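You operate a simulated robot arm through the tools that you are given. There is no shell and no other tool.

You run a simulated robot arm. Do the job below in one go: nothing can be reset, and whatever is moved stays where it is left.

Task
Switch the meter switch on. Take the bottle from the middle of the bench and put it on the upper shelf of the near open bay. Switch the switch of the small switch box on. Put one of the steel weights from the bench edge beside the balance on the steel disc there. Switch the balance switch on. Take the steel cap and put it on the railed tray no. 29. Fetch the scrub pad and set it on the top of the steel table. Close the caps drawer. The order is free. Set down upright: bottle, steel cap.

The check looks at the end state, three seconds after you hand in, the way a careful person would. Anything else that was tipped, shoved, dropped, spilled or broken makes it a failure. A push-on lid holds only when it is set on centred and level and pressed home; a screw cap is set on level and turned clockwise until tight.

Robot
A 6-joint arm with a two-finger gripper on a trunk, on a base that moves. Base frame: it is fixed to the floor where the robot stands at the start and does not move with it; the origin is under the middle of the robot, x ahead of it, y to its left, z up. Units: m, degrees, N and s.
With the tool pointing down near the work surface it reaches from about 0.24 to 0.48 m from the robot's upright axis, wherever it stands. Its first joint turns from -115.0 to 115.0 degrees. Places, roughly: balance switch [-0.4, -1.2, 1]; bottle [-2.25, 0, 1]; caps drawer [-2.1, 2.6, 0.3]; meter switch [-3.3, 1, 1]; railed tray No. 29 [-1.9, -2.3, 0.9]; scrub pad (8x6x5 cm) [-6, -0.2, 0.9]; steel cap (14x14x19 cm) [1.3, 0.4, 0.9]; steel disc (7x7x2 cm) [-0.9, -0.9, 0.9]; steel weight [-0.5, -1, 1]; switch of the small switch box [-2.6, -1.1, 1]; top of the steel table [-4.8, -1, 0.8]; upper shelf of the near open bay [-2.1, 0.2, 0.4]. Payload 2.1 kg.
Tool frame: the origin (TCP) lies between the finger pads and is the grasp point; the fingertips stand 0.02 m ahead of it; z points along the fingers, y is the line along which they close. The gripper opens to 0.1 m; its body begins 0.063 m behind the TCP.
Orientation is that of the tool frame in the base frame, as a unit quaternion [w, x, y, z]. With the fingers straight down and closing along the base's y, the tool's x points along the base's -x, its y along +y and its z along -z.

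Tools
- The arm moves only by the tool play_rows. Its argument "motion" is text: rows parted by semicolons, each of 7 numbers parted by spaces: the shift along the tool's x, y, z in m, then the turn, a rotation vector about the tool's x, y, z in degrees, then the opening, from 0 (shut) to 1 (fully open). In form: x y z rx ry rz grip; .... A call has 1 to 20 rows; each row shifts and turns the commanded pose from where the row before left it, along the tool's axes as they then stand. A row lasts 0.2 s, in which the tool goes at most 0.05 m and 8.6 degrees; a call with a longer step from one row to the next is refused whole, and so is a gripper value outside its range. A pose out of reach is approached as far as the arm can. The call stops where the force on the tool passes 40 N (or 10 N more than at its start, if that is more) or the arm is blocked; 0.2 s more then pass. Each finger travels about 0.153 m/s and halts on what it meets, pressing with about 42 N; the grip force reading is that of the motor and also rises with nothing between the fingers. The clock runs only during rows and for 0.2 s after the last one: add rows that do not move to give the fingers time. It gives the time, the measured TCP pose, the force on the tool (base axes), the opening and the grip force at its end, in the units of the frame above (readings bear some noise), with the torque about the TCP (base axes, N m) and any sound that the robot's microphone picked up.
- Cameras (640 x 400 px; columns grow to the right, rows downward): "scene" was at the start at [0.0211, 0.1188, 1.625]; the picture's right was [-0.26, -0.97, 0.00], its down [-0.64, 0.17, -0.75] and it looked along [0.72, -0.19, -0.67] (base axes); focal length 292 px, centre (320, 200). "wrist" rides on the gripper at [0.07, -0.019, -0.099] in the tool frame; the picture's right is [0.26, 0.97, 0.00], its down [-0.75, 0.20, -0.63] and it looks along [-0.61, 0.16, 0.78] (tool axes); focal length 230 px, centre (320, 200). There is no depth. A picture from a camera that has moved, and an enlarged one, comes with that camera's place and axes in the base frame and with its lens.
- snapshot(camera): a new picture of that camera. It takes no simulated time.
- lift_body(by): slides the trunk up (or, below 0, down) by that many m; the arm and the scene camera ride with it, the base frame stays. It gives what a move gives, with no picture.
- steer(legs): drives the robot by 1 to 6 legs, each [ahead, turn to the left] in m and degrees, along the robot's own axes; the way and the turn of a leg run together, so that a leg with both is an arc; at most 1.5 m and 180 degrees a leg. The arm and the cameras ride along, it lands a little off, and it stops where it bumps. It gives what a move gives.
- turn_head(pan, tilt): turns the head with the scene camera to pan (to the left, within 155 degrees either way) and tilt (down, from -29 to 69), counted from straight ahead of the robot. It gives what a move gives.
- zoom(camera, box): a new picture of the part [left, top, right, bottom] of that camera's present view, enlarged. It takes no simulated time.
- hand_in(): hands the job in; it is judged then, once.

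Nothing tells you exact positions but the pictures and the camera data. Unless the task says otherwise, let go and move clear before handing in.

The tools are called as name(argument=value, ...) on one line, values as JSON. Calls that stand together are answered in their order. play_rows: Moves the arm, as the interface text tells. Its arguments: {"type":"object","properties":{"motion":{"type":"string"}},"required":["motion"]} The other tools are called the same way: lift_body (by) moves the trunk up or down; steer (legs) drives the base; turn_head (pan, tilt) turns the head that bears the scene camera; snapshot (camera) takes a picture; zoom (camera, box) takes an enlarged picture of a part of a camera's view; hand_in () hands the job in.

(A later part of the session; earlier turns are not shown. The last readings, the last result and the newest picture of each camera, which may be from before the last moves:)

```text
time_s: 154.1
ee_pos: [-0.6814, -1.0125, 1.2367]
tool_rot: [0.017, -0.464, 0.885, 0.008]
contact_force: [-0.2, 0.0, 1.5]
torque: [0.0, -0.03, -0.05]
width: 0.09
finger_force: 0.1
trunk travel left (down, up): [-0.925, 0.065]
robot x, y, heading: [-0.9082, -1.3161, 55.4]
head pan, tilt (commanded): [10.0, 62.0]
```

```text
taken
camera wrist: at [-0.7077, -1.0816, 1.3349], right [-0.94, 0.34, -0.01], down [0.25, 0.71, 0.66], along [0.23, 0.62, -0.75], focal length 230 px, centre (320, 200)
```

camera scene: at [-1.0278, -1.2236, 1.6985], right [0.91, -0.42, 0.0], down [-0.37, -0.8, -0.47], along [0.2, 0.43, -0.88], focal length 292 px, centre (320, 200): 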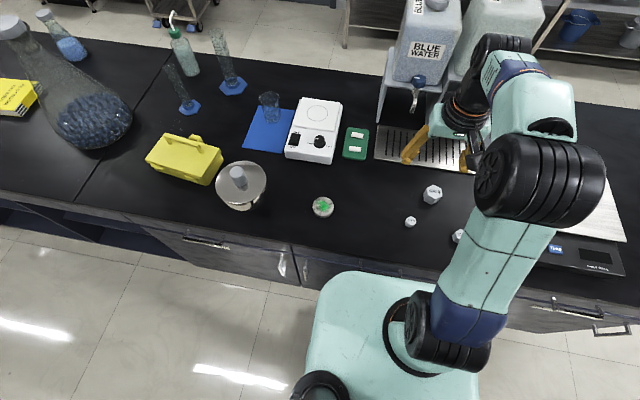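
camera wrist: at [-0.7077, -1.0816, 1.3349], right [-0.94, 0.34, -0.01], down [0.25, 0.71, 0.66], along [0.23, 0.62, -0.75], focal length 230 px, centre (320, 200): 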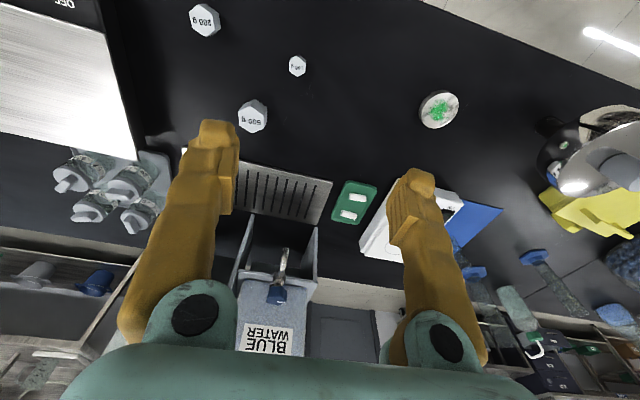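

I'll take the 200 g weight. First I move over it, correct the slight tool tilt, and look from closer.

play_rows(motion="0.004 -0.042 0 0 2.1 0 0.9; 0.004 -0.042 0 0 0 0 0.9; 0.003 -0.042 0 0 0 0 0.9; 0.003 -0.042 0 0 0 0 0.9; 0 0 0.04 0 0 0 0.9; 0 0 0.04 0 0 0 0.9; 0 0 0.04 0 0 0 0.9; 0 0 0 0 0 0 0.9")

snapshot(camera="wrist")

snapshot(camera="scene")

```text
time_s: 155.9
ee_pos: [-0.5525, -1.1201, 1.1186]
tool_rot: [0.0, -0.466, 0.885, -0.001]
contact_force: [-0.6, 0.2, 0.0]
torque: [-0.01, 0.0, 0.01]
width: 0.09
finger_force: 0.0
trunk travel left (down, up): [-0.925, 0.065]
robot x, y, heading: [-0.9075, -1.3124, 55.5]
head pan, tilt (commanded): [10.0, 62.0]
```

```text
taken
camera wrist: at [-0.5766, -1.1873, 1.2178], right [-0.94, 0.34, 0.0], down [0.26, 0.73, 0.63], along [0.21, 0.59, -0.78], focal length 230 px, centre (320, 200)
```

wrist: 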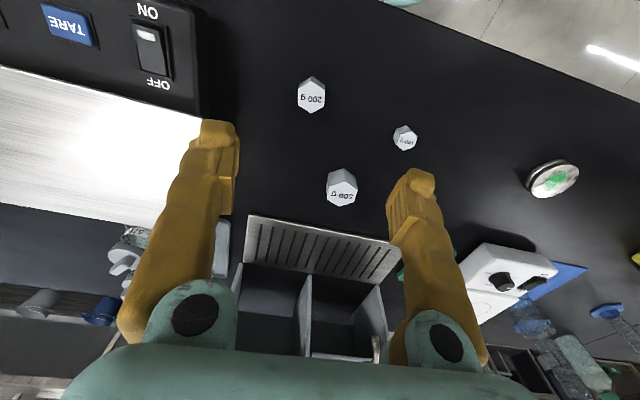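

```text
taken
camera scene: at [-1.0283, -1.2247, 1.6985], right [0.91, -0.42, 0.0], down [-0.37, -0.8, -0.47], along [0.2, 0.43, -0.88], focal length 292 px, centre (320, 200)
```

scene: 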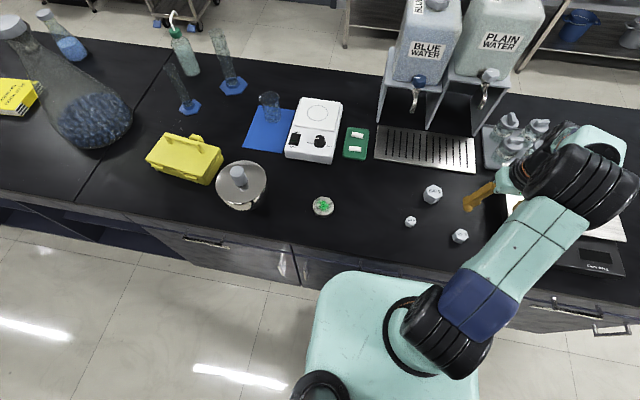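

play_rows(motion="-0.008 -0.008 0 0 0 0 0.65; 0 0 0.04 0 0 0 0.65; 0 0 0.04 0 0 0 0.65; 0 0 0.04 0 0 0 0.65; 0 0 0.03 0 0 0 0.65; 0 0 0 0 0 0 0.65")

zoom(camera="wrist", box=[170, 40, 470, 340])

zoom(camera="scene", box=[400, 140, 560, 300])

```text
time_s: 157.3
ee_pos: [-0.5407, -1.1178, 0.9664]
tool_rot: [0.0, -0.465, 0.885, -0.001]
contact_force: [0.5, 0.7, -0.3]
torque: [0.02, -0.04, 0.0]
width: 0.065
finger_force: 0.1
trunk travel left (down, up): [-0.925, 0.065]
robot x, y, heading: [-0.9041, -1.3133, 55.4]
head pan, tilt (commanded): [10.0, 62.0]
```

```text
1.33 times, centred on (320, 190) of wrist
camera zoom: at [-0.5642, -1.1857, 1.0665], right [-0.94, 0.34, 0.0], down [0.26, 0.73, 0.63], along [0.21, 0.59, -0.78], focal length 307 px, centre (320, 213)
```

zoom: 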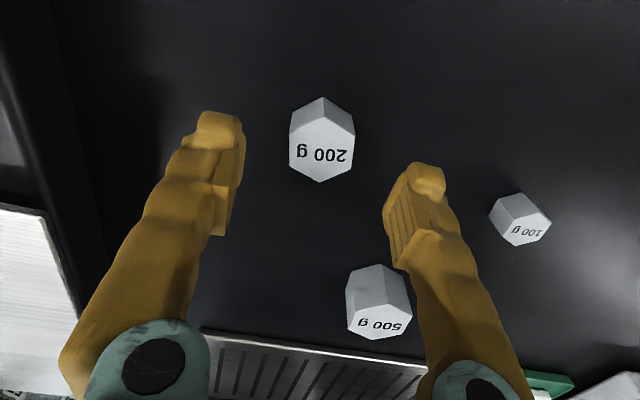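

```text
2.50 times, centred on (480, 220) of scene
camera zoom: at [-1.0283, -1.2246, 1.6985], right [0.91, -0.42, 0.0], down [-0.37, -0.8, -0.47], along [0.2, 0.43, -0.88], focal length 731 px, centre (-80, 150)
```

zoom: 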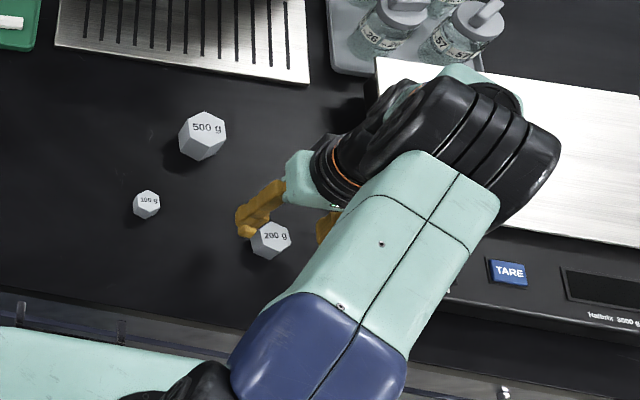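

The 200 g weight is centred between the fingers with flats facing the pads. I'll lower and close.

play_rows(motion="0.002 0 0.015 0 0 0 0.65; 0 0 0.012 0 0 0 0.65; 0 0 0.008 0 0 0 0.65; 0 0 0 0 0 0 0.4; 0 0 0 0 0 0 0.2; 0 0 0 0 0 0 0.1; 0 0 0 0 0 0 0.1")

zoom(camera="wrist", box=[170, 40, 470, 340])

```text
time_s: 158.9
ee_pos: [-0.5404, -1.1197, 0.9329]
tool_rot: [-0.001, -0.465, 0.885, 0.0]
contact_force: [1.2, 0.4, 0.4]
torque: [-0.01, -0.01, 0.0]
width: 0.0335
finger_force: 42.6
trunk travel left (down, up): [-0.925, 0.065]
robot x, y, heading: [-0.9048, -1.3145, 55.5]
head pan, tilt (commanded): [10.0, 62.0]
```

```text
1.33 times, centred on (320, 190) of wrist
camera zoom: at [-0.5643, -1.1869, 1.0328], right [-0.94, 0.34, 0.0], down [0.26, 0.73, 0.63], along [0.21, 0.59, -0.78], focal length 307 px, centre (320, 213)
```

zoom: 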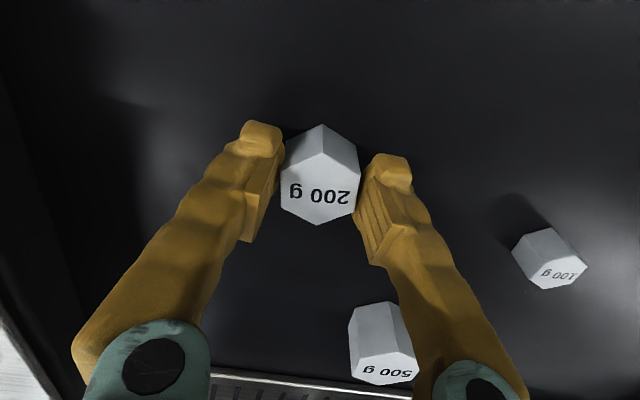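

play_rows(motion="0 0 -0.02 0 0 0 0.1; 0 0 -0.04 0 0 0 0.1; 0 0 -0.04 0 0 0 0.1; 0 0 -0.04 0 0 0 0.1; -0.003 0.04 0 0 0 0 0.1; -0.003 0.04 0 0 0 0 0.1; -0.003 0.04 0 0 0 0 0.1; -0.003 0.04 0 0 0 0 0.1; -0.003 0.04 0 0 0 0 0.1; -0.003 0.04 0 0 0 0 0.1; -0.003 0.04 0 0 0 0 0.1; -0.003 0.04 0 0 0 0 0.1; -0.003 0.04 0 0 0 0 0.1; -0.002 0.038 0 0 0 0 0.1; 0 0 0 0 0 0 0.1")

snapshot(camera="wrist")

snapshot(camera="scene")

```text
time_s: 162.1
ee_pos: [-0.8564, -0.8676, 1.0729]
tool_rot: [-0.001, -0.466, 0.885, 0.0]
contact_force: [0.5, 1.1, -2.1]
torque: [0.0, -0.01, -0.02]
width: 0.0309
finger_force: 41.9
trunk travel left (down, up): [-0.925, 0.065]
robot x, y, heading: [-0.9055, -1.3135, 55.5]
head pan, tilt (commanded): [10.0, 62.0]
```

```text
taken
camera wrist: at [-0.8797, -0.9343, 1.1738], right [-0.94, 0.34, 0.0], down [0.26, 0.73, 0.63], along [0.21, 0.59, -0.78], focal length 230 px, centre (320, 200)
```

wrist: 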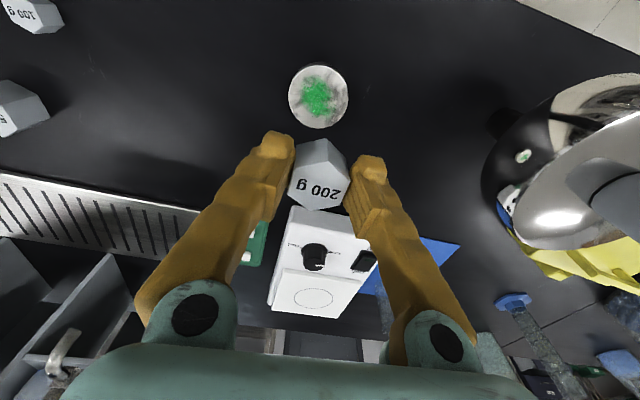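

```text
taken
camera scene: at [-1.0276, -1.2242, 1.6986], right [0.91, -0.42, 0.0], down [-0.37, -0.8, -0.47], along [0.19, 0.43, -0.88], focal length 292 px, centre (320, 200)
```

scene: 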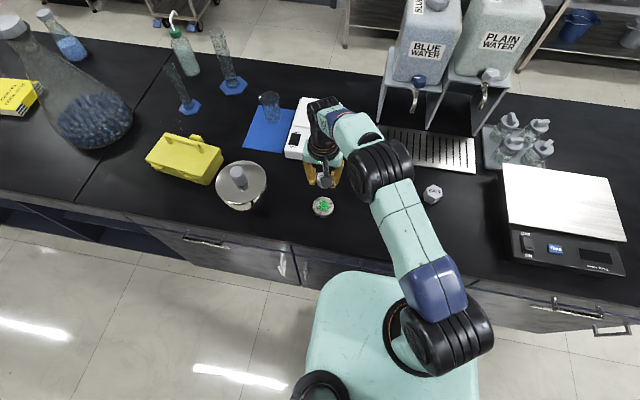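

play_rows(motion="0.004 0 0.04 0 0 0 0.1; 0 0 0.04 0 0 0 0.1; 0 0 0.026 0 0 0 0.1; 0 0 0 0 0 0 0.1")

zoom(camera="scene", box=[260, 140, 400, 240])

zoom(camera="wrist", box=[170, 40, 470, 340])

```text
time_s: 163.1
ee_pos: [-0.8533, -0.8727, 0.9667]
tool_rot: [0.001, -0.465, 0.885, -0.001]
contact_force: [-0.2, 0.0, -2.1]
torque: [-0.01, 0.0, 0.03]
width: 0.0313
finger_force: 41.9
trunk travel left (down, up): [-0.925, 0.065]
robot x, y, heading: [-0.9064, -1.3111, 55.3]
head pan, tilt (commanded): [10.0, 62.0]
```

```text
4.00 times, centred on (330, 190) of scene
camera zoom: at [-1.0283, -1.2237, 1.6985], right [0.91, -0.42, 0.0], down [-0.37, -0.8, -0.47], along [0.2, 0.43, -0.88], focal length 1170 px, centre (280, 240)
```

zoom: 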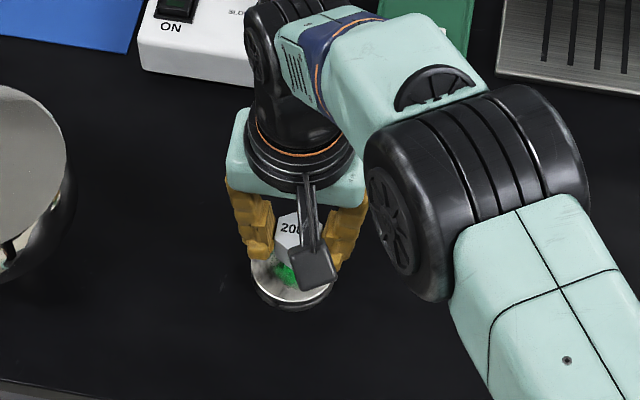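

```text
1.33 times, centred on (320, 190) of wrist
camera zoom: at [-0.8771, -0.9389, 1.0679], right [-0.94, 0.34, 0.0], down [0.26, 0.73, 0.63], along [0.21, 0.59, -0.78], focal length 307 px, centre (320, 213)
```

zoom: 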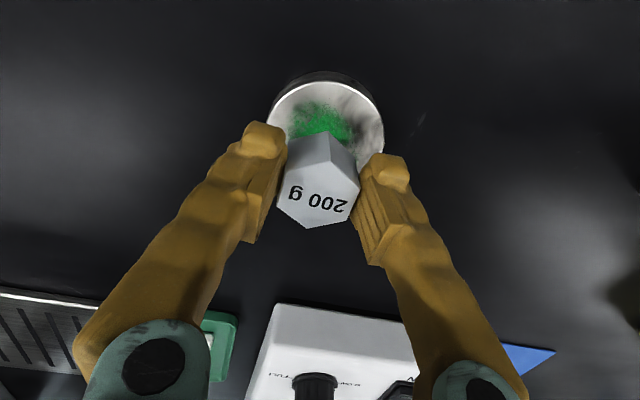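

The weight is about 1 cm above the disc and slightly too far forward. I'll shift back 9 mm and lower until contact.

play_rows(motion="0.009 0.001 0 0 0 0 0.1; 0 0 0.005 0 0 0 0.1; 0 0 0.004 0 0 0 0.1; 0 0 0.003 0 0 0 0.1; 0 0 0 0 0 0 0.1")

zoom(camera="wrist", box=[170, 40, 470, 340])

```text
time_s: 164.3
ee_pos: [-0.8602, -0.8786, 0.9538]
tool_rot: [0.0, -0.465, 0.885, -0.001]
contact_force: [0.4, -0.2, -1.6]
torque: [0.02, 0.02, 0.0]
width: 0.0307
finger_force: 41.9
trunk travel left (down, up): [-0.925, 0.065]
robot x, y, heading: [-0.9087, -1.3145, 55.3]
head pan, tilt (commanded): [10.0, 62.0]
```

```text
1.33 times, centred on (320, 190) of wrist
camera zoom: at [-0.8846, -0.9448, 1.0543], right [-0.94, 0.34, 0.0], down [0.26, 0.73, 0.63], along [0.21, 0.59, -0.78], focal length 307 px, centre (320, 213)
```

zoom: 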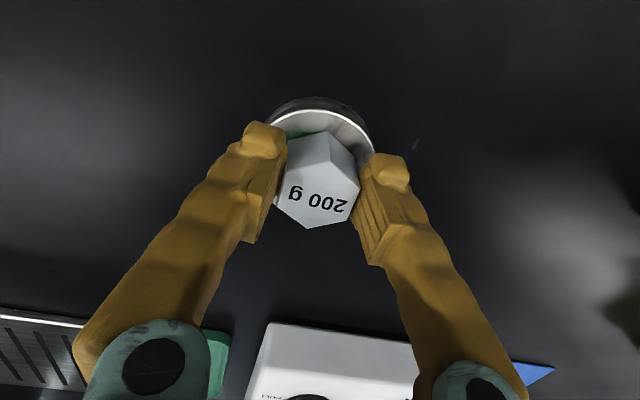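

play_rows(motion="0 0 0.002 0 0 0 0.1; 0 0 0.002 0 0 0 0.1; 0 0 0 0 0 0 0.1")

play_rows(motion="0 0 0.002 0 0 0 0.1; 0 0 0.001 0 0 0 0.1; 0 0 0 0 0 0 0.1")

```text
time_s: 165.1
ee_pos: [-0.8607, -0.8776, 0.9509]
tool_rot: [0.001, -0.465, 0.885, 0.003]
contact_force: [0.5, 2.8, 12.4]
torque: [0.27, 0.18, -0.02]
width: 0.0309
finger_force: 41.3
trunk travel left (down, up): [-0.925, 0.065]
robot x, y, heading: [-0.9052, -1.3154, 55.7]
head pan, tilt (commanded): [10.0, 62.0]
```

```text
time_s: 165.9
ee_pos: [-0.8609, -0.8783, 0.9502]
tool_rot: [0.001, -0.465, 0.885, 0.003]
contact_force: [4.1, 9.2, 34.7]
torque: [0.15, -0.06, -0.1]
width: 0.0311
finger_force: 42.2
trunk travel left (down, up): [-0.925, 0.065]
robot x, y, heading: [-0.9064, -1.3155, 55.5]
head pan, tilt (commanded): [10.0, 62.0]
```

Contact is made. I'll relieve 3 mm, open gently and rise.

play_rows(motion="0 0 -0.003 0 0 0 0.1; 0 0 0 0 0 0 0.1; 0 0 0 0 0 0 0.35; 0 0 0 0 0 0 0.5; 0 0 0 0 0 0 0.6; 0 0 -0.02 0 0 0 0.6; 0 0 -0.04 0 0 0 0.6; 0 0 -0.04 0 0 0 0.6; 0 0 -0.04 0 0 0 0.6; 0 0 0 0 0 0 0.6")

zoom(camera="wrist", box=[220, 40, 420, 240])

snapshot(camera="scene")

```text
time_s: 168.1
ee_pos: [-0.8609, -0.8798, 1.0932]
tool_rot: [0.0, -0.466, 0.885, -0.001]
contact_force: [0.0, 0.5, 0.9]
torque: [0.02, 0.01, 0.01]
width: 0.06
finger_force: 0.0
trunk travel left (down, up): [-0.925, 0.065]
robot x, y, heading: [-0.906, -1.3132, 55.8]
head pan, tilt (commanded): [10.0, 62.0]
```

```text
2.00 times, centred on (320, 140) of wrist
camera zoom: at [-0.8847, -0.9467, 1.1922], right [-0.94, 0.34, 0.0], down [0.26, 0.73, 0.63], along [0.21, 0.59, -0.78], focal length 460 px, centre (320, 320)
```

zoom: 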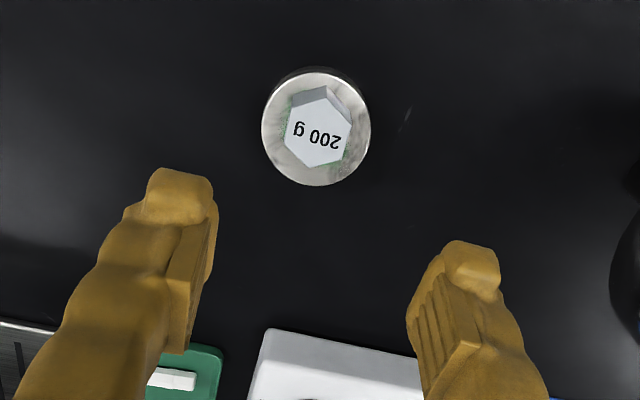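

```text
taken
camera scene: at [-1.028, -1.224, 1.6985], right [0.91, -0.42, 0.0], down [-0.37, -0.8, -0.47], along [0.2, 0.43, -0.88], focal length 292 px, centre (320, 200)
```

scene: 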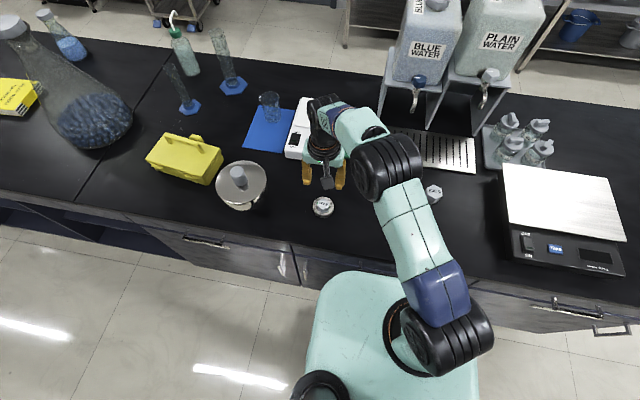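

The weight sits centred on the steel disc. Next is the balance switch; I'll zoom on it.

zoom(camera="scene", box=[480, 210, 640, 290])

```text
4.00 times, centred on (560, 250) of scene
camera zoom: at [-1.028, -1.224, 1.6985], right [0.91, -0.42, 0.0], down [-0.37, -0.8, -0.47], along [0.2, 0.43, -0.88], focal length 1170 px, centre (-640, 0)
```

zoom: 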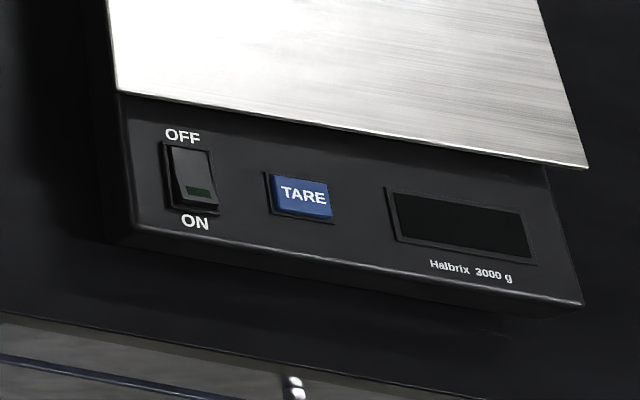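

The rocker's ON side faces me and it is just beyond reach from here. I'll raise the tool and shift the robot about 0.2 m along the bench.

play_rows(motion="0 0 -0.04 0 0 0 0.3; 0 0 -0.04 0 0 0 0; 0.02 -0.04 -0.03 0 0 0 0; 0.02 -0.04 0 0 0 0 0; 0 -0.04 0 0 0 0 0; 0 -0.04 0 0 0 0 0; 0 -0.04 0 0 0 0 0; 0 -0.04 0 0 0 0 0; 0 0 0 0 0 0 0")

steer(legs=[[0, -90], [0.22, 0], [0, 90]])

snapshot(camera="wrist")

snapshot(camera="scene")

```text
refused: row 3 steps farther than a row can; nothing moved
```

```text
time_s: 177.5
ee_pos: [-0.6612, -1.0158, 1.0918]
tool_rot: [0.001, -0.44, 0.898, 0.0]
contact_force: [0.5, -0.6, -0.6]
torque: [-0.02, 0.01, 0.0]
width: 0.06
finger_force: 0.1
trunk travel left (down, up): [-0.925, 0.065]
robot x, y, heading: [-0.7333, -1.4465, 52.3]
head pan, tilt (commanded): [10.0, 62.0]
```

```text
taken
camera wrist: at [-0.6884, -1.081, 1.1919], right [-0.92, 0.39, 0.0], down [0.3, 0.72, 0.63], along [0.24, 0.58, -0.78], focal length 230 px, centre (320, 200)
```

wrist: 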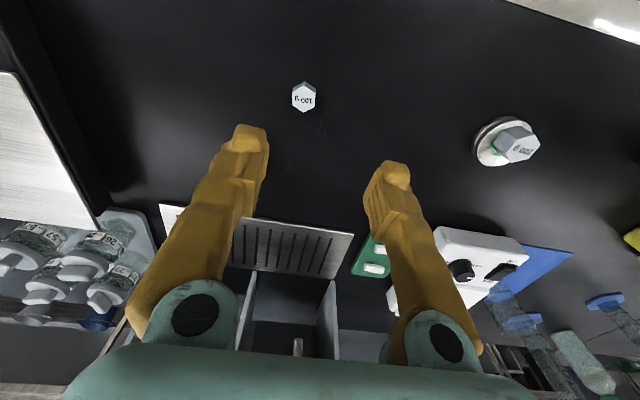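

```text
taken
camera scene: at [-0.8468, -1.35, 1.6985], right [0.89, -0.47, 0.0], down [-0.41, -0.78, -0.47], along [0.22, 0.42, -0.88], focal length 292 px, centre (320, 200)
```

scene: 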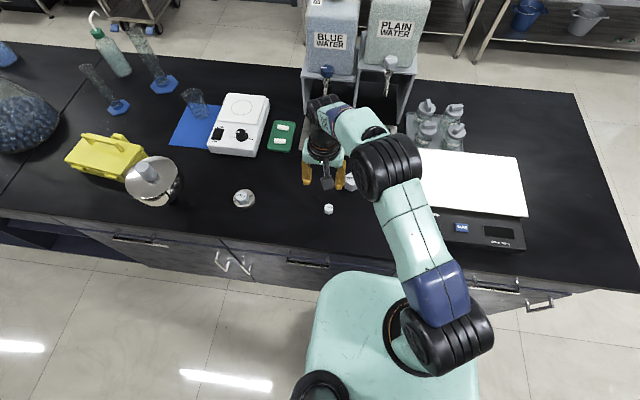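

Fortunately the path was clear although the arm rows were refused. Now I close the gripper and move over the rocker's ON half.

play_rows(motion="0.002 -0.04 0 0 0 0 0.4; 0.002 -0.04 0 0 0 0 0.2; 0.002 -0.04 0 0 0 0 0; 0.002 -0.04 0 0 0 0 0; 0.002 -0.04 0 0 0 0 0; 0.002 -0.04 0 0 0 0 0; 0.002 -0.04 0 0 0 0 0; 0.003 -0.04 0 0 0 0 0; 0 0 0 0 0 0 0")

snapshot(camera="wrist")

zoom(camera="scene", box=[380, 150, 560, 270])

```text
time_s: 179.5
ee_pos: [-0.4186, -1.2254, 1.0919]
tool_rot: [0.0, -0.439, 0.898, -0.001]
contact_force: [-0.4, 0.6, -0.3]
torque: [0.0, -0.05, 0.03]
width: 0.0004
finger_force: 29.0
trunk travel left (down, up): [-0.925, 0.065]
robot x, y, heading: [-0.7276, -1.4459, 52.1]
head pan, tilt (commanded): [10.0, 62.0]
```

```text
taken
camera wrist: at [-0.4461, -1.291, 1.192], right [-0.92, 0.39, 0.0], down [0.3, 0.72, 0.63], along [0.24, 0.58, -0.78], focal length 230 px, centre (320, 200)
```

wrist: 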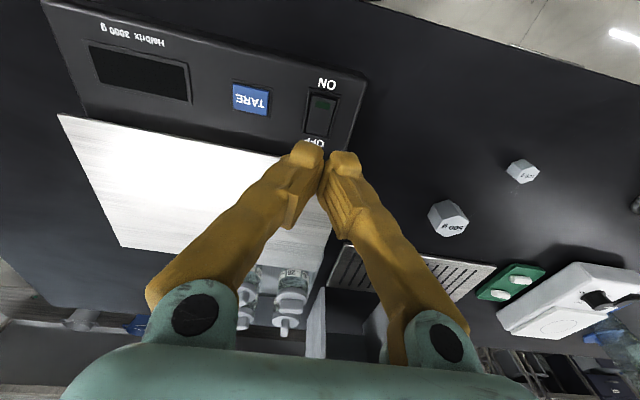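

```text
3.33 times, centred on (470, 210) of scene
camera zoom: at [-0.8475, -1.3497, 1.6985], right [0.89, -0.47, 0.0], down [-0.41, -0.78, -0.47], along [0.22, 0.42, -0.88], focal length 975 px, centre (-180, 167)
```

zoom: 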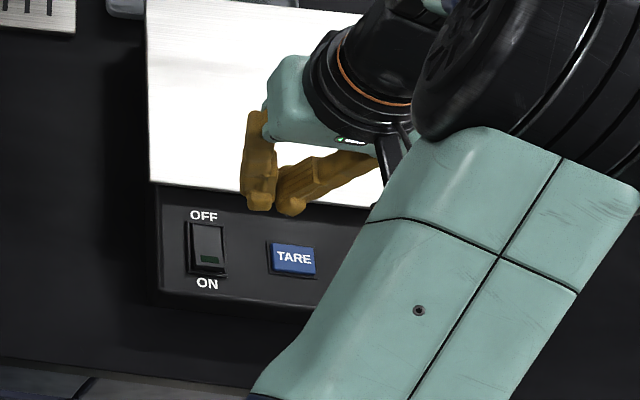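

play_rows(motion="0.008 0 0.03 0 0 0 0; 0 0 0.03 0 0 0 0; 0 0 0.03 0 0 0 0; 0 0 0 0 0 0 0")

zoom(camera="wrist", box=[220, 60, 420, 220])

zoom(camera="scene", box=[380, 150, 560, 270])

```text
time_s: 180.5
ee_pos: [-0.4233, -1.2323, 1.0024]
tool_rot: [0.0, -0.44, 0.898, 0.0]
contact_force: [-0.6, -0.2, -0.4]
torque: [-0.04, -0.02, -0.01]
width: 0.0001
finger_force: 29.2
trunk travel left (down, up): [-0.925, 0.065]
robot x, y, heading: [-0.7289, -1.446, 52.5]
head pan, tilt (commanded): [10.0, 62.0]
```

```text
2.50 times, centred on (320, 140) of wrist
camera zoom: at [-0.4508, -1.2969, 1.1021], right [-0.92, 0.39, 0.0], down [0.3, 0.72, 0.63], along [0.24, 0.58, -0.78], focal length 575 px, centre (320, 350)
```

zoom: 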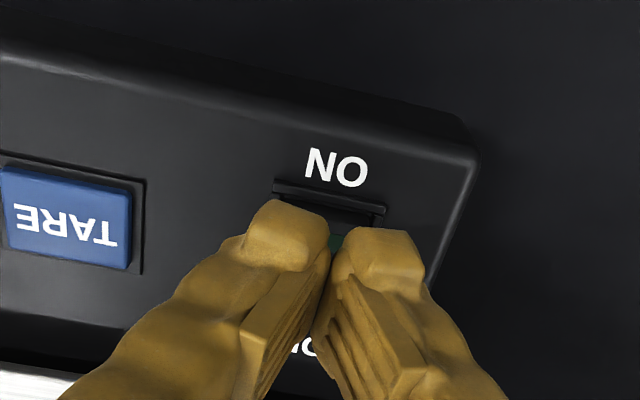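

```text
3.33 times, centred on (470, 210) of scene
camera zoom: at [-0.8469, -1.3505, 1.6986], right [0.89, -0.47, 0.0], down [-0.41, -0.78, -0.47], along [0.22, 0.42, -0.88], focal length 975 px, centre (-180, 167)
```

zoom: 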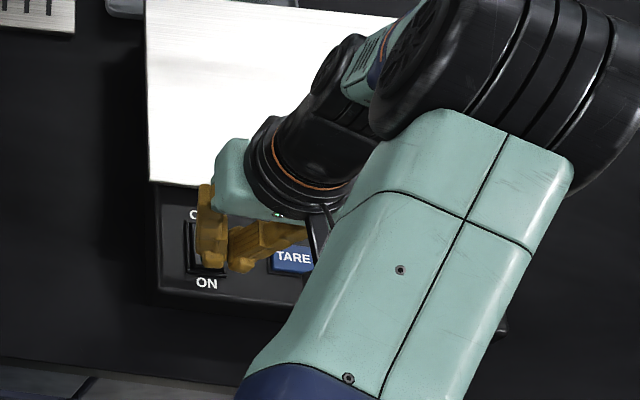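

The fingertips hover over the rocker's ON end. I'll press down in small steps and listen for a click.

play_rows(motion="0 0 0.008 0 0 0 0; 0 0 0.004 0 0 0 0; 0 0 0.003 0 0 0 0; 0 0 0.003 0 0 0 0; 0 0 0.003 0 0 0 0; 0 0 0 0 0 0 0")

```text
time_s: 181.9
ee_pos: [-0.4239, -1.2329, 0.9805]
tool_rot: [-0.001, -0.44, 0.898, 0.0]
contact_force: [-0.9, -1.0, 0.0]
torque: [0.03, -0.03, 0.01]
width: 0.0
finger_force: 30.0
trunk travel left (down, up): [-0.925, 0.065]
robot x, y, heading: [-0.7288, -1.447, 52.3]
head pan, tilt (commanded): [10.0, 62.0]
```

play_rows(motion="0 0 0.003 0 0 0 0; 0 0 0.003 0 0 0 0; 0 0 0.003 0 0 0 0; 0 0 0 0 0 0 0")

zoom(camera="scene", box=[380, 150, 560, 270])

```text
time_s: 182.9
ee_pos: [-0.4255, -1.2308, 0.9728]
tool_rot: [0.0, -0.44, 0.898, -0.001]
contact_force: [0.4, 0.2, 4.0]
torque: [0.03, 0.02, 0.0]
width: 0.0061
finger_force: 29.3
trunk travel left (down, up): [-0.925, 0.065]
robot x, y, heading: [-0.7308, -1.4483, 52.4]
head pan, tilt (commanded): [10.0, 62.0]
heard: click
```

```text
3.33 times, centred on (470, 210) of scene
camera zoom: at [-0.8473, -1.3509, 1.6986], right [0.89, -0.47, 0.0], down [-0.41, -0.78, -0.47], along [0.22, 0.42, -0.88], focal length 975 px, centre (-180, 167)
```

zoom: 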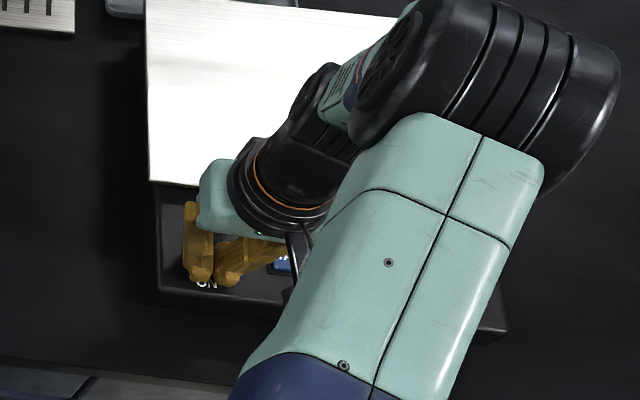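

A click was heard. I'll rise and check the switch and display.

play_rows(motion="0 0 -0.02 0 0 0 0; 0 0 -0.04 0 0 0 0; 0 0 -0.04 0 0 0 0; 0 0 -0.04 0 0 0 0; 0 0.04 0 0 0 0 0; 0 0.04 0 0 0 0 0; 0 0.04 0 0 0 0 0; 0 0 0 0 0 0 0")

zoom(camera="scene", box=[380, 150, 560, 270])

snapshot(camera="wrist")

```text
time_s: 184.7
ee_pos: [-0.5181, -1.1568, 1.1112]
tool_rot: [0.0, -0.44, 0.898, -0.001]
contact_force: [-0.1, -0.2, 0.3]
torque: [-0.01, 0.02, -0.02]
width: 0.0001
finger_force: 29.5
trunk travel left (down, up): [-0.925, 0.065]
robot x, y, heading: [-0.7306, -1.4468, 52.3]
head pan, tilt (commanded): [10.0, 62.0]
```

```text
3.33 times, centred on (470, 210) of scene
camera zoom: at [-0.8465, -1.3503, 1.6986], right [0.89, -0.47, 0.0], down [-0.41, -0.78, -0.47], along [0.22, 0.42, -0.88], focal length 975 px, centre (-180, 167)
```

zoom: 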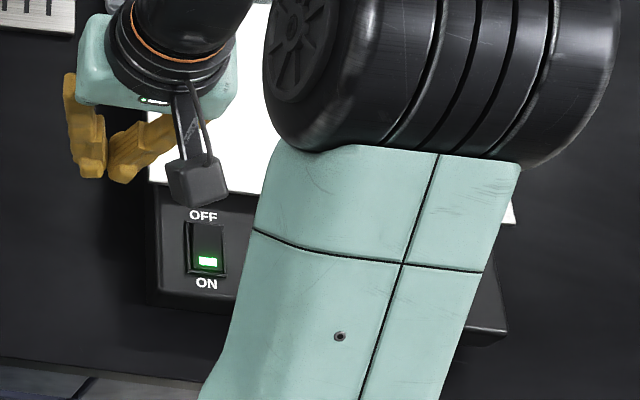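

```text
taken
camera wrist: at [-0.5458, -1.2217, 1.2125], right [-0.92, 0.39, 0.0], down [0.3, 0.72, 0.63], along [0.24, 0.58, -0.78], focal length 230 px, centre (320, 200)
```

wrist: 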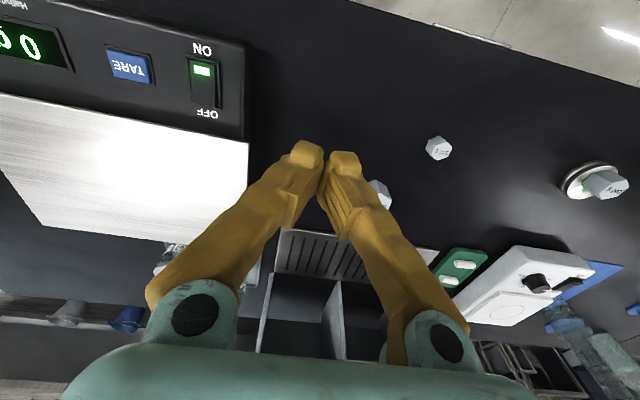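

The balance is on (green lamp, display lit). Now I'll back into the aisle and test in free air how far the arm reaches with the tool tilted forward, to plan the tray placement.

steer(legs=[[-0.2, 0], [0, 92]])

play_rows(motion="-0.02 0 0 0 -8.5 0 0; -0.02 0 0 0 -8.5 0 0; -0.02 0 0 0 -8.5 0 0; -0.02 0 0 0 -8.5 0 0; -0.02 0 0 0 -8.5 0 0; -0.01 0 0.02 0 -2.5 0 0; 0 0 0.03 0 0 0 0; 0 0 0.03 0 0 0 0; 0 0 0 0 0 0 0")

```text
time_s: 190.1
ee_pos: [-1.147, -1.4029, 1.1121]
tool_rot: [0.0, 0.951, -0.309, 0.0]
contact_force: [0.7, 0.2, 0.0]
torque: [0.02, -0.04, -0.03]
width: 0.0
finger_force: 29.9
trunk travel left (down, up): [-0.925, 0.065]
robot x, y, heading: [-0.8533, -1.6027, 144.2]
head pan, tilt (commanded): [10.0, 62.0]
```

```text
time_s: 192.1
ee_pos: [-1.2715, -1.3202, 1.082]
tool_rot: [-0.103, 0.89, -0.288, -0.339]
contact_force: [0.6, -0.2, 0.2]
torque: [-0.02, 0.01, -0.02]
width: 0.0
finger_force: 29.3
out of reach, approached as far as the arm can: row 4
trunk travel left (down, up): [-0.925, 0.065]
robot x, y, heading: [-0.8506, -1.6087, 144.0]
head pan, tilt (commanded): [10.0, 62.0]
```

play_rows(motion="-0.03 0 0.0264 0 0 0 0; -0.03 0 0.0264 0 0 0 0; -0.03 0 0.0264 0 0 0 0; -0.03 0 0.0264 0 0 0 0; 0 0 0 0 0 0 0")

```text
time_s: 193.3
ee_pos: [-1.3673, -1.2487, 1.0863]
tool_rot: [-0.103, 0.89, -0.289, -0.339]
contact_force: [0.5, 0.3, 0.3]
torque: [0.03, -0.01, -0.05]
width: 0.0
finger_force: 29.7
out of reach, approached as far as the arm can: row 4
trunk travel left (down, up): [-0.925, 0.065]
robot x, y, heading: [-0.8548, -1.607, 143.9]
head pan, tilt (commanded): [10.0, 62.0]
```

play_rows(motion="0 0 0 0 -7 0 0; 0 0 0 0 -7 0 0; 0 0 0 0 -7 0 0; 0 0 0 0 -7 0 0; 0 0 0.03 0 0 0 0; 0 0 0.03 0 0 0 0; 0 0 0.03 0 0 0 0; 0 0 0.03 0 0 0 0; 0 0 0 0 0 0 0")

lift_body(by=-0.12)

play_rows(motion="0 0 0.03 0 0 0 0; 0 0 0.03 0 0 0 0; 0 0 0.03 0 0 0 0; 0 0 0 0 0 0 0")

turn_head(pan=10, tilt=40)

snapshot(camera="scene")

```text
time_s: 195.3
ee_pos: [-1.3977, -1.2272, 1.0695]
tool_rot: [-0.169, 0.782, -0.255, -0.543]
contact_force: [0.3, 0.3, 0.5]
torque: [-0.02, -0.01, 0.02]
width: 0.0
finger_force: 30.2
out of reach, approached as far as the arm can: row 6, 7, 8
trunk travel left (down, up): [-0.925, 0.065]
robot x, y, heading: [-0.851, -1.6047, 143.7]
head pan, tilt (commanded): [10.0, 62.0]
```

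```text
time_s: 196.8
ee_pos: [-1.3976, -1.2276, 0.9501]
tool_rot: [-0.169, 0.781, -0.254, -0.544]
contact_force: [0.0, 0.4, -0.5]
torque: [-0.02, -0.04, 0.01]
width: 0.0
finger_force: 29.1
trunk travel left (down, up): [-0.805, 0.185]
robot x, y, heading: [-0.8528, -1.6034, 144.0]
head pan, tilt (commanded): [10.0, 62.0]
```

```text
time_s: 197.8
ee_pos: [-1.3982, -1.2291, 0.948]
tool_rot: [-0.169, 0.781, -0.255, -0.544]
contact_force: [0.1, -0.3, 0.3]
torque: [-0.04, 0.01, 0.0]
width: 0.0003
finger_force: 29.7
out of reach, approached as far as the arm can: row 1, 2, 3
trunk travel left (down, up): [-0.805, 0.185]
robot x, y, heading: [-0.8521, -1.6081, 144.2]
head pan, tilt (commanded): [10.0, 62.0]
```

```text
time_s: 198.7
ee_pos: [-1.3984, -1.2277, 0.9481]
tool_rot: [-0.169, 0.782, -0.254, -0.544]
contact_force: [-0.1, 0.0, -0.8]
torque: [-0.01, 0.01, -0.03]
width: 0.0002
finger_force: 29.3
trunk travel left (down, up): [-0.805, 0.185]
robot x, y, heading: [-0.8466, -1.6052, 144.0]
head pan, tilt (commanded): [10.0, 40.0]
```

```text
taken
camera scene: at [-0.9622, -1.7154, 1.6075], right [0.44, 0.9, 0.0], down [0.58, -0.28, -0.77], along [-0.69, 0.34, -0.64], focal length 292 px, centre (320, 200)
```

scene: 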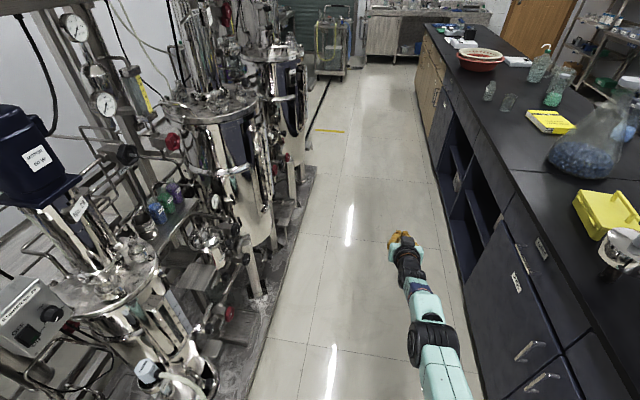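

play_rows(motion="-0.028 0 -0.01 0 -5 0 0; -0.028 0 -0.01 0 -5 0 0; -0.028 0 -0.01 0 -5 0 0; -0.03 0 0 0 0 0 0; -0.03 0 0 0 0 0 0; -0.03 0 0 0 0 0 0; 0 0 0.03 0 0 0 0; 0 0 0.03 0 0 0 0; 0 0 0.03 0 0 0 0; 0 0 0.03 0 0 0 0; 0 0 0 0 0 0 0")

snapshot(camera="scene")

```text
time_s: 201.1
ee_pos: [-1.4262, -1.2003, 1.1222]
tool_rot: [-0.201, 0.703, -0.23, -0.642]
contact_force: [-0.2, 0.2, 0.9]
torque: [0.02, -0.02, -0.01]
width: 0.0001
finger_force: 29.8
out of reach, approached as far as the arm can: row 8, 9, 10
trunk travel left (down, up): [-0.805, 0.185]
robot x, y, heading: [-0.8552, -1.6069, 143.9]
head pan, tilt (commanded): [10.0, 40.0]
```

```text
taken
camera scene: at [-0.9618, -1.7155, 1.6076], right [0.44, 0.9, 0.0], down [0.58, -0.28, -0.77], along [-0.69, 0.34, -0.64], focal length 292 px, centre (320, 200)
```

scene: 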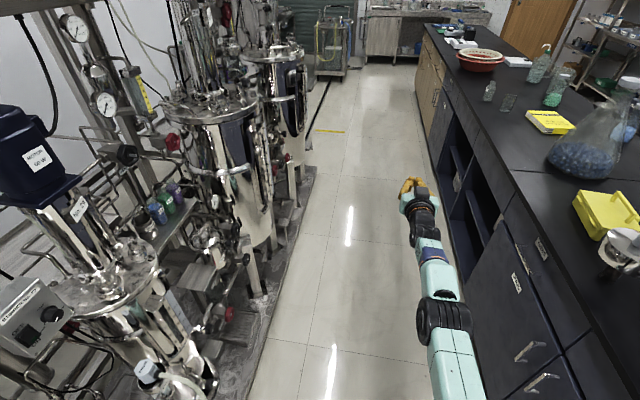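

The reach with a near-horizontal tool is about 0.70 m from my axis. I'll probe a bit further, higher up, to find the true maximum.

play_rows(motion="-0.03 0 0 0 -5.4 0 0; -0.03 0 0 0 0 0 0; -0.03 0 0 0 0 0 0; 0 0 0.03 0 0 0 0; 0 0 0.03 0 0 0 0; 0 0 0.03 0 0 0 0; 0 0 0 0 0 0 0")

play_rows(motion="-0.03 0 0 0 0 0 0; -0.03 0 0 0 0 0 0; 0 0 0.03 0 0 0 0; 0 0 0.03 0 0 0 0; 0 0 0 0 0 0 0")

play_rows(motion="-0.03 0 0 0 0 0 0; -0.03 0 0 0 0 0 0; 0 0 0.03 0 0 0 0; 0 0 0.03 0 0 0 0; 0 0 0 0 0 0 0")

```text
time_s: 202.7
ee_pos: [-1.427, -1.2009, 1.2121]
tool_rot: [0.211, -0.673, 0.22, 0.674]
contact_force: [-0.4, -0.2, 0.8]
torque: [0.01, 0.0, 0.01]
width: 0.0
finger_force: 29.3
out of reach, approached as far as the arm can: row 2, 4, 5, 6
trunk travel left (down, up): [-0.805, 0.185]
robot x, y, heading: [-0.8518, -1.6018, 144.0]
head pan, tilt (commanded): [10.0, 40.0]
```

```text
time_s: 203.9
ee_pos: [-1.4223, -1.2048, 1.2479]
tool_rot: [0.212, -0.673, 0.221, 0.674]
contact_force: [-0.3, -0.9, 0.3]
torque: [0.01, -0.01, 0.02]
width: 0.0
finger_force: 29.7
out of reach, approached as far as the arm can: row 1, 2, 3, 4
trunk travel left (down, up): [-0.805, 0.185]
robot x, y, heading: [-0.8493, -1.6002, 144.0]
head pan, tilt (commanded): [10.0, 40.0]
```

```text
time_s: 205.1
ee_pos: [-1.4178, -1.2171, 1.2963]
tool_rot: [0.213, -0.672, 0.221, 0.674]
contact_force: [-0.6, -0.9, -0.4]
torque: [-0.02, -0.01, 0.01]
width: 0.0002
finger_force: 29.4
out of reach, approached as far as the arm can: row 1, 2, 3, 4
trunk travel left (down, up): [-0.805, 0.185]
robot x, y, heading: [-0.8507, -1.6056, 143.8]
head pan, tilt (commanded): [10.0, 40.0]
```

The maximum is about 0.705 m. I'll retract the arm to a tool-down pose, then move along the aisle to view the tray squarely, right of the reactor motor.

play_rows(motion="0 0 -0.045 0 0 0 0; 0 0 -0.045 0 0 0 0; 0 0 -0.04 0 8.5 0 0; 0 0 -0.04 0 8.5 0 0; 0 0 -0.03 0 8.5 0 0; 0 0 -0.02 0 8.5 0 0; 0 0 -0.01 0 8.5 0 0; 0 0 0 0 8.5 0 0; 0.01 0 0 0 8.5 0 0; 0.02 0 0 0 8.5 0 0; 0.02 0 0 0 8.5 0 0; 0.02 0 0 0 8.5 0 0; 0.02 0 0 0 5 0 0; 0 0 0 0 0 0 0")

```text
time_s: 208.1
ee_pos: [-1.254, -1.4433, 1.2254]
tool_rot: [-0.105, 0.91, -0.383, -0.121]
contact_force: [0.9, 0.5, -0.1]
torque: [-0.04, -0.02, 0.04]
width: 0.0001
finger_force: 29.4
out of reach, approached as far as the arm can: row 1, 2, 6, 7, 8, 9, 10, 11, 12, 13
trunk travel left (down, up): [-0.805, 0.185]
robot x, y, heading: [-0.8498, -1.603, 143.8]
head pan, tilt (commanded): [10.0, 40.0]
```

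play_rows(motion="0 0 0 -2.37 5.6 -3.1 0; 0 0 0 -2.37 5.6 -3.1 0; 0 0 0 -2.37 5.6 -3.1 0; 0.02 -0.042 0 0 0 0 0; 0.02 -0.042 0 0 0 0 0; 0.02 -0.042 0 0 0 0 0; 0.02 -0.042 0 0 0 0 0; 0 0 0 0 0 0 0")

```text
time_s: 209.9
ee_pos: [-1.2499, -1.4355, 1.2272]
tool_rot: [-0.107, 0.909, -0.383, -0.122]
contact_force: [0.4, -0.8, 0.1]
torque: [0.0, 0.04, 0.03]
width: 0.0
finger_force: 29.6
out of reach, approached as far as the arm can: row 1, 2, 3, 4, 5, 6, 7
trunk travel left (down, up): [-0.805, 0.185]
robot x, y, heading: [-0.8558, -1.6037, 143.9]
head pan, tilt (commanded): [10.0, 40.0]
```

play_rows(motion="0.012 0.004 0.038 0 0 0 0; 0.012 0.004 0.038 0 0 0 0; 0.012 0.004 0.038 0 0 0 0; 0 0 0 -2.37 5.6 -3.1 0; 0 0 0 -2.37 5.6 -3.1 0; 0 0 0 -2.37 5.6 -3.1 0; 0 0 0 0 0 0 0")

```text
time_s: 211.5
ee_pos: [-1.2519, -1.4376, 1.225]
tool_rot: [-0.107, 0.909, -0.385, -0.118]
contact_force: [0.3, -0.4, 0.9]
torque: [0.0, 0.0, 0.02]
width: 0.0
finger_force: 29.7
out of reach, approached as far as the arm can: row 1, 2, 3, 4, 5, 6
trunk travel left (down, up): [-0.805, 0.185]
robot x, y, heading: [-0.8493, -1.6055, 143.9]
head pan, tilt (commanded): [10.0, 40.0]
```

play_rows(motion="-0.0377 0.0073 0.0113 0 0 0 0; 0 0 0 0 0 0 0")

turn_head(pan=0, tilt=55)

snapshot(camera="scene")

```text
time_s: 212.1
ee_pos: [-1.2553, -1.434, 1.2223]
tool_rot: [-0.109, 0.909, -0.385, -0.121]
contact_force: [-0.6, 0.5, 0.5]
torque: [0.01, -0.02, 0.01]
width: 0.0
finger_force: 29.4
out of reach, approached as far as the arm can: row 1
trunk travel left (down, up): [-0.805, 0.185]
robot x, y, heading: [-0.8523, -1.6042, 144.0]
head pan, tilt (commanded): [10.0, 40.0]
```

```text
time_s: 212.9
ee_pos: [-1.2548, -1.434, 1.2217]
tool_rot: [-0.11, 0.909, -0.384, -0.121]
contact_force: [0.7, 0.2, -0.1]
torque: [0.03, 0.0, 0.03]
width: 0.0001
finger_force: 29.6
trunk travel left (down, up): [-0.805, 0.185]
robot x, y, heading: [-0.8486, -1.6074, 144.2]
head pan, tilt (commanded): [0.0, 55.0]
```

```text
taken
camera scene: at [-0.9441, -1.7104, 1.5869], right [0.59, 0.81, 0.0], down [0.66, -0.48, -0.57], along [-0.46, 0.34, -0.82], focal length 292 px, centre (320, 200)
```

scene: 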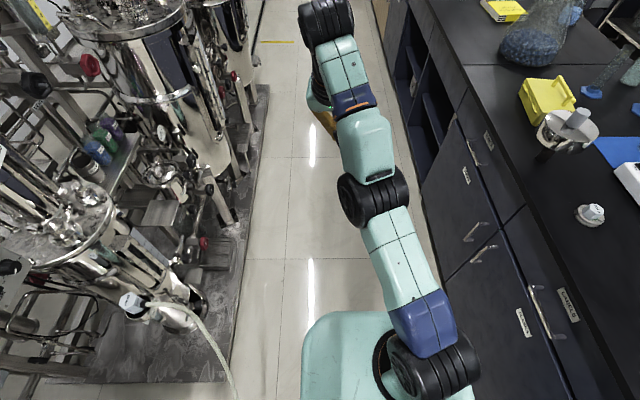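

The arm is stuck near a limit posture. I'll probe small motions to find a direction that frees it.

play_rows(motion="0 0 0 0 -8 0 0; 0 0 0 0 -8 0 0; 0 0 0 0 0 0 0")

play_rows(motion="-0.012 -0.004 -0.038 0 0 0 0; 0 0 0 0 0 0 0")

play_rows(motion="0 0.03 0 0 0 0 0; 0 0 0 0 0 0 0")

play_rows(motion="0 -0.03 0 0 0 0 0; 0 0 0 0 0 0 0")

```text
time_s: 213.7
ee_pos: [-1.2418, -1.4711, 1.3081]
tool_rot: [-0.159, 0.885, -0.366, -0.239]
contact_force: [-0.7, -0.4, -0.4]
torque: [0.0, -0.01, -0.02]
width: 0.0
finger_force: 29.2
out of reach, approached as far as the arm can: row 1, 2
trunk travel left (down, up): [-0.805, 0.185]
robot x, y, heading: [-0.85, -1.6029, 143.9]
head pan, tilt (commanded): [0.0, 55.0]
```

```text
time_s: 214.3
ee_pos: [-1.2204, -1.4845, 1.3293]
tool_rot: [-0.159, 0.884, -0.365, -0.244]
contact_force: [-1.1, 1.2, -0.3]
torque: [0.02, -0.03, 0.01]
width: 0.0
finger_force: 29.4
out of reach, approached as far as the arm can: row 1
trunk travel left (down, up): [-0.805, 0.185]
robot x, y, heading: [-0.8554, -1.6031, 143.9]
head pan, tilt (commanded): [0.0, 55.0]
```

```text
time_s: 214.9
ee_pos: [-1.2253, -1.4907, 1.3261]
tool_rot: [-0.16, 0.884, -0.366, -0.244]
contact_force: [-0.8, 0.0, 0.1]
torque: [-0.02, 0.03, -0.03]
width: 0.0002
finger_force: 29.6
out of reach, approached as far as the arm can: row 1
trunk travel left (down, up): [-0.805, 0.185]
robot x, y, heading: [-0.8516, -1.6054, 143.7]
head pan, tilt (commanded): [0.0, 55.0]
```

```text
time_s: 215.5
ee_pos: [-1.2051, -1.4714, 1.3301]
tool_rot: [-0.159, 0.884, -0.364, -0.244]
contact_force: [0.6, 0.3, 0.6]
torque: [0.02, 0.01, -0.04]
width: 0.0001
finger_force: 29.3
trunk travel left (down, up): [-0.805, 0.185]
robot x, y, heading: [-0.849, -1.6069, 144.1]
head pan, tilt (commanded): [0.0, 55.0]
```

play_rows(motion="0 -0.04 0 0 0 0 0; 0 -0.04 0 0 0 0 0; 0 -0.04 0 0 0 0 0; 0 0 0 0 0 0 0")

```text
time_s: 216.5
ee_pos: [-1.1178, -1.3925, 1.3396]
tool_rot: [-0.164, 0.883, -0.366, -0.245]
contact_force: [0.1, 0.0, -0.3]
torque: [0.0, -0.01, 0.01]
width: 0.0001
finger_force: 29.3
out of reach, approached as far as the arm can: row 3
trunk travel left (down, up): [-0.805, 0.185]
robot x, y, heading: [-0.8535, -1.6052, 144.0]
head pan, tilt (commanded): [0.0, 55.0]
```

play_rows(motion="0.02 0.004 0.033 0 0 0 0; 0.02 0.004 0.033 0 0 0 0; 0.02 0.004 0.033 -1.86 6.58 -1.74 0; 0.015 0.003 0.036 -1.86 6.58 -1.74 0; 0.01 0.002 0.038 -1.86 6.58 -1.74 0; 0.005 0 0.02 -1.86 6.58 -1.74 0; 0 0 0 -1.86 6.58 -1.74 0; 0 0 0 0 0 0 0")

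snapshot(camera="scene")

```text
time_s: 218.3
ee_pos: [-1.1502, -1.4556, 1.0929]
tool_rot: [-0.097, 0.932, -0.334, -0.099]
contact_force: [-0.5, -0.7, -1.2]
torque: [0.03, 0.01, -0.03]
width: 0.0
finger_force: 29.1
out of reach, approached as far as the arm can: row 3, 4, 5, 6, 7
trunk travel left (down, up): [-0.805, 0.185]
robot x, y, heading: [-0.8506, -1.606, 144.0]
head pan, tilt (commanded): [0.0, 55.0]
```

```text
taken
camera scene: at [-0.9444, -1.7102, 1.5869], right [0.59, 0.81, 0.0], down [0.66, -0.48, -0.57], along [-0.46, 0.34, -0.82], focal length 292 px, centre (320, 200)
```

scene: 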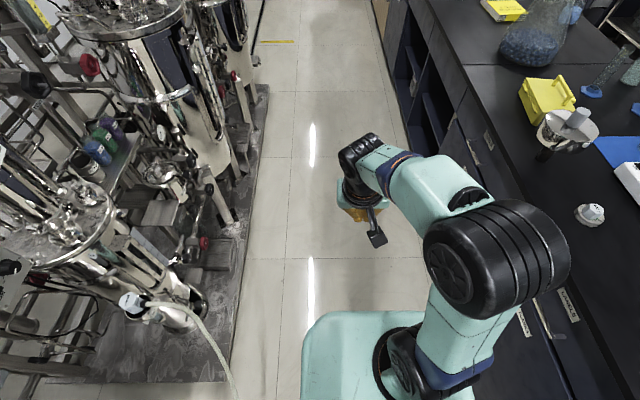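

play_rows(motion="0 -0.03 0 0 0 0 0; 0 -0.03 0 0 0 0 0; 0 0 0 -2.4 4.8 -1.2 0; 0 0 0 -2.4 4.8 -1.2 0; 0 0 0 -2.4 4.8 -1.2 0; 0 0 0 0 0 0 0")

snapshot(camera="scene")

```text
time_s: 219.7
ee_pos: [-1.1148, -1.4291, 1.075]
tool_rot: [-0.101, 0.934, -0.332, -0.085]
contact_force: [-0.5, 0.3, -0.1]
torque: [0.04, -0.03, -0.02]
width: 0.0
finger_force: 29.7
out of reach, approached as far as the arm can: row 1, 2, 3, 4, 5
trunk travel left (down, up): [-0.805, 0.185]
robot x, y, heading: [-0.8488, -1.6052, 144.0]
head pan, tilt (commanded): [0.0, 55.0]
```

```text
taken
camera scene: at [-0.9437, -1.7104, 1.5869], right [0.59, 0.81, 0.0], down [0.66, -0.48, -0.57], along [-0.46, 0.34, -0.82], focal length 292 px, centre (320, 200)
```

scene: 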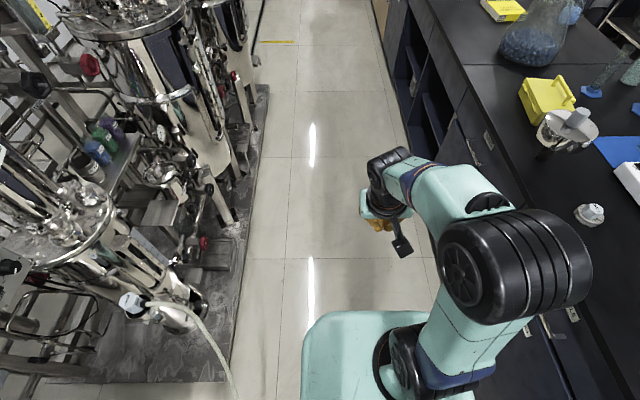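

play_rows(motion="0 0 0 0 4 0 0; 0 0 0 0 0 0 0")

play_rows(motion="0 0 0 -4 0 0 0; 0 0 0 0 0 0 0")

play_rows(motion="0 0 0 0 0 4 0; 0 0 0 0 0 0 0")

play_rows(motion="0 0 0 0 0 -4 0; 0 0 0 0 0 0 0")

```text
time_s: 220.3
ee_pos: [-1.1144, -1.4316, 1.0641]
tool_rot: [-0.101, 0.935, -0.334, -0.055]
contact_force: [0.9, -0.3, -0.3]
torque: [-0.01, 0.05, 0.0]
width: 0.0
finger_force: 29.5
out of reach, approached as far as the arm can: row 1
trunk travel left (down, up): [-0.805, 0.185]
robot x, y, heading: [-0.8502, -1.607, 143.9]
head pan, tilt (commanded): [0.0, 55.0]
```

```text
time_s: 220.9
ee_pos: [-1.1144, -1.4318, 1.0645]
tool_rot: [-0.101, 0.935, -0.335, -0.055]
contact_force: [0.2, 1.0, 0.4]
torque: [0.04, 0.02, 0.0]
width: 0.0
finger_force: 29.5
out of reach, approached as far as the arm can: row 1
trunk travel left (down, up): [-0.805, 0.185]
robot x, y, heading: [-0.8559, -1.6061, 143.9]
head pan, tilt (commanded): [0.0, 55.0]
```

```text
time_s: 221.5
ee_pos: [-1.1146, -1.4338, 1.0647]
tool_rot: [-0.099, 0.923, -0.368, -0.058]
contact_force: [0.3, -0.2, -0.1]
torque: [0.05, 0.03, -0.02]
width: 0.0
finger_force: 29.8
trunk travel left (down, up): [-0.805, 0.185]
robot x, y, heading: [-0.8526, -1.6055, 144.1]
head pan, tilt (commanded): [0.0, 55.0]
```

```text
time_s: 222.1
ee_pos: [-1.1138, -1.4334, 1.0643]
tool_rot: [-0.102, 0.935, -0.335, -0.055]
contact_force: [0.2, -0.4, 0.8]
torque: [-0.01, 0.01, 0.01]
width: 0.0002
finger_force: 30.0
trunk travel left (down, up): [-0.805, 0.185]
robot x, y, heading: [-0.85, -1.6054, 144.2]
head pan, tilt (commanded): [0.0, 55.0]
```

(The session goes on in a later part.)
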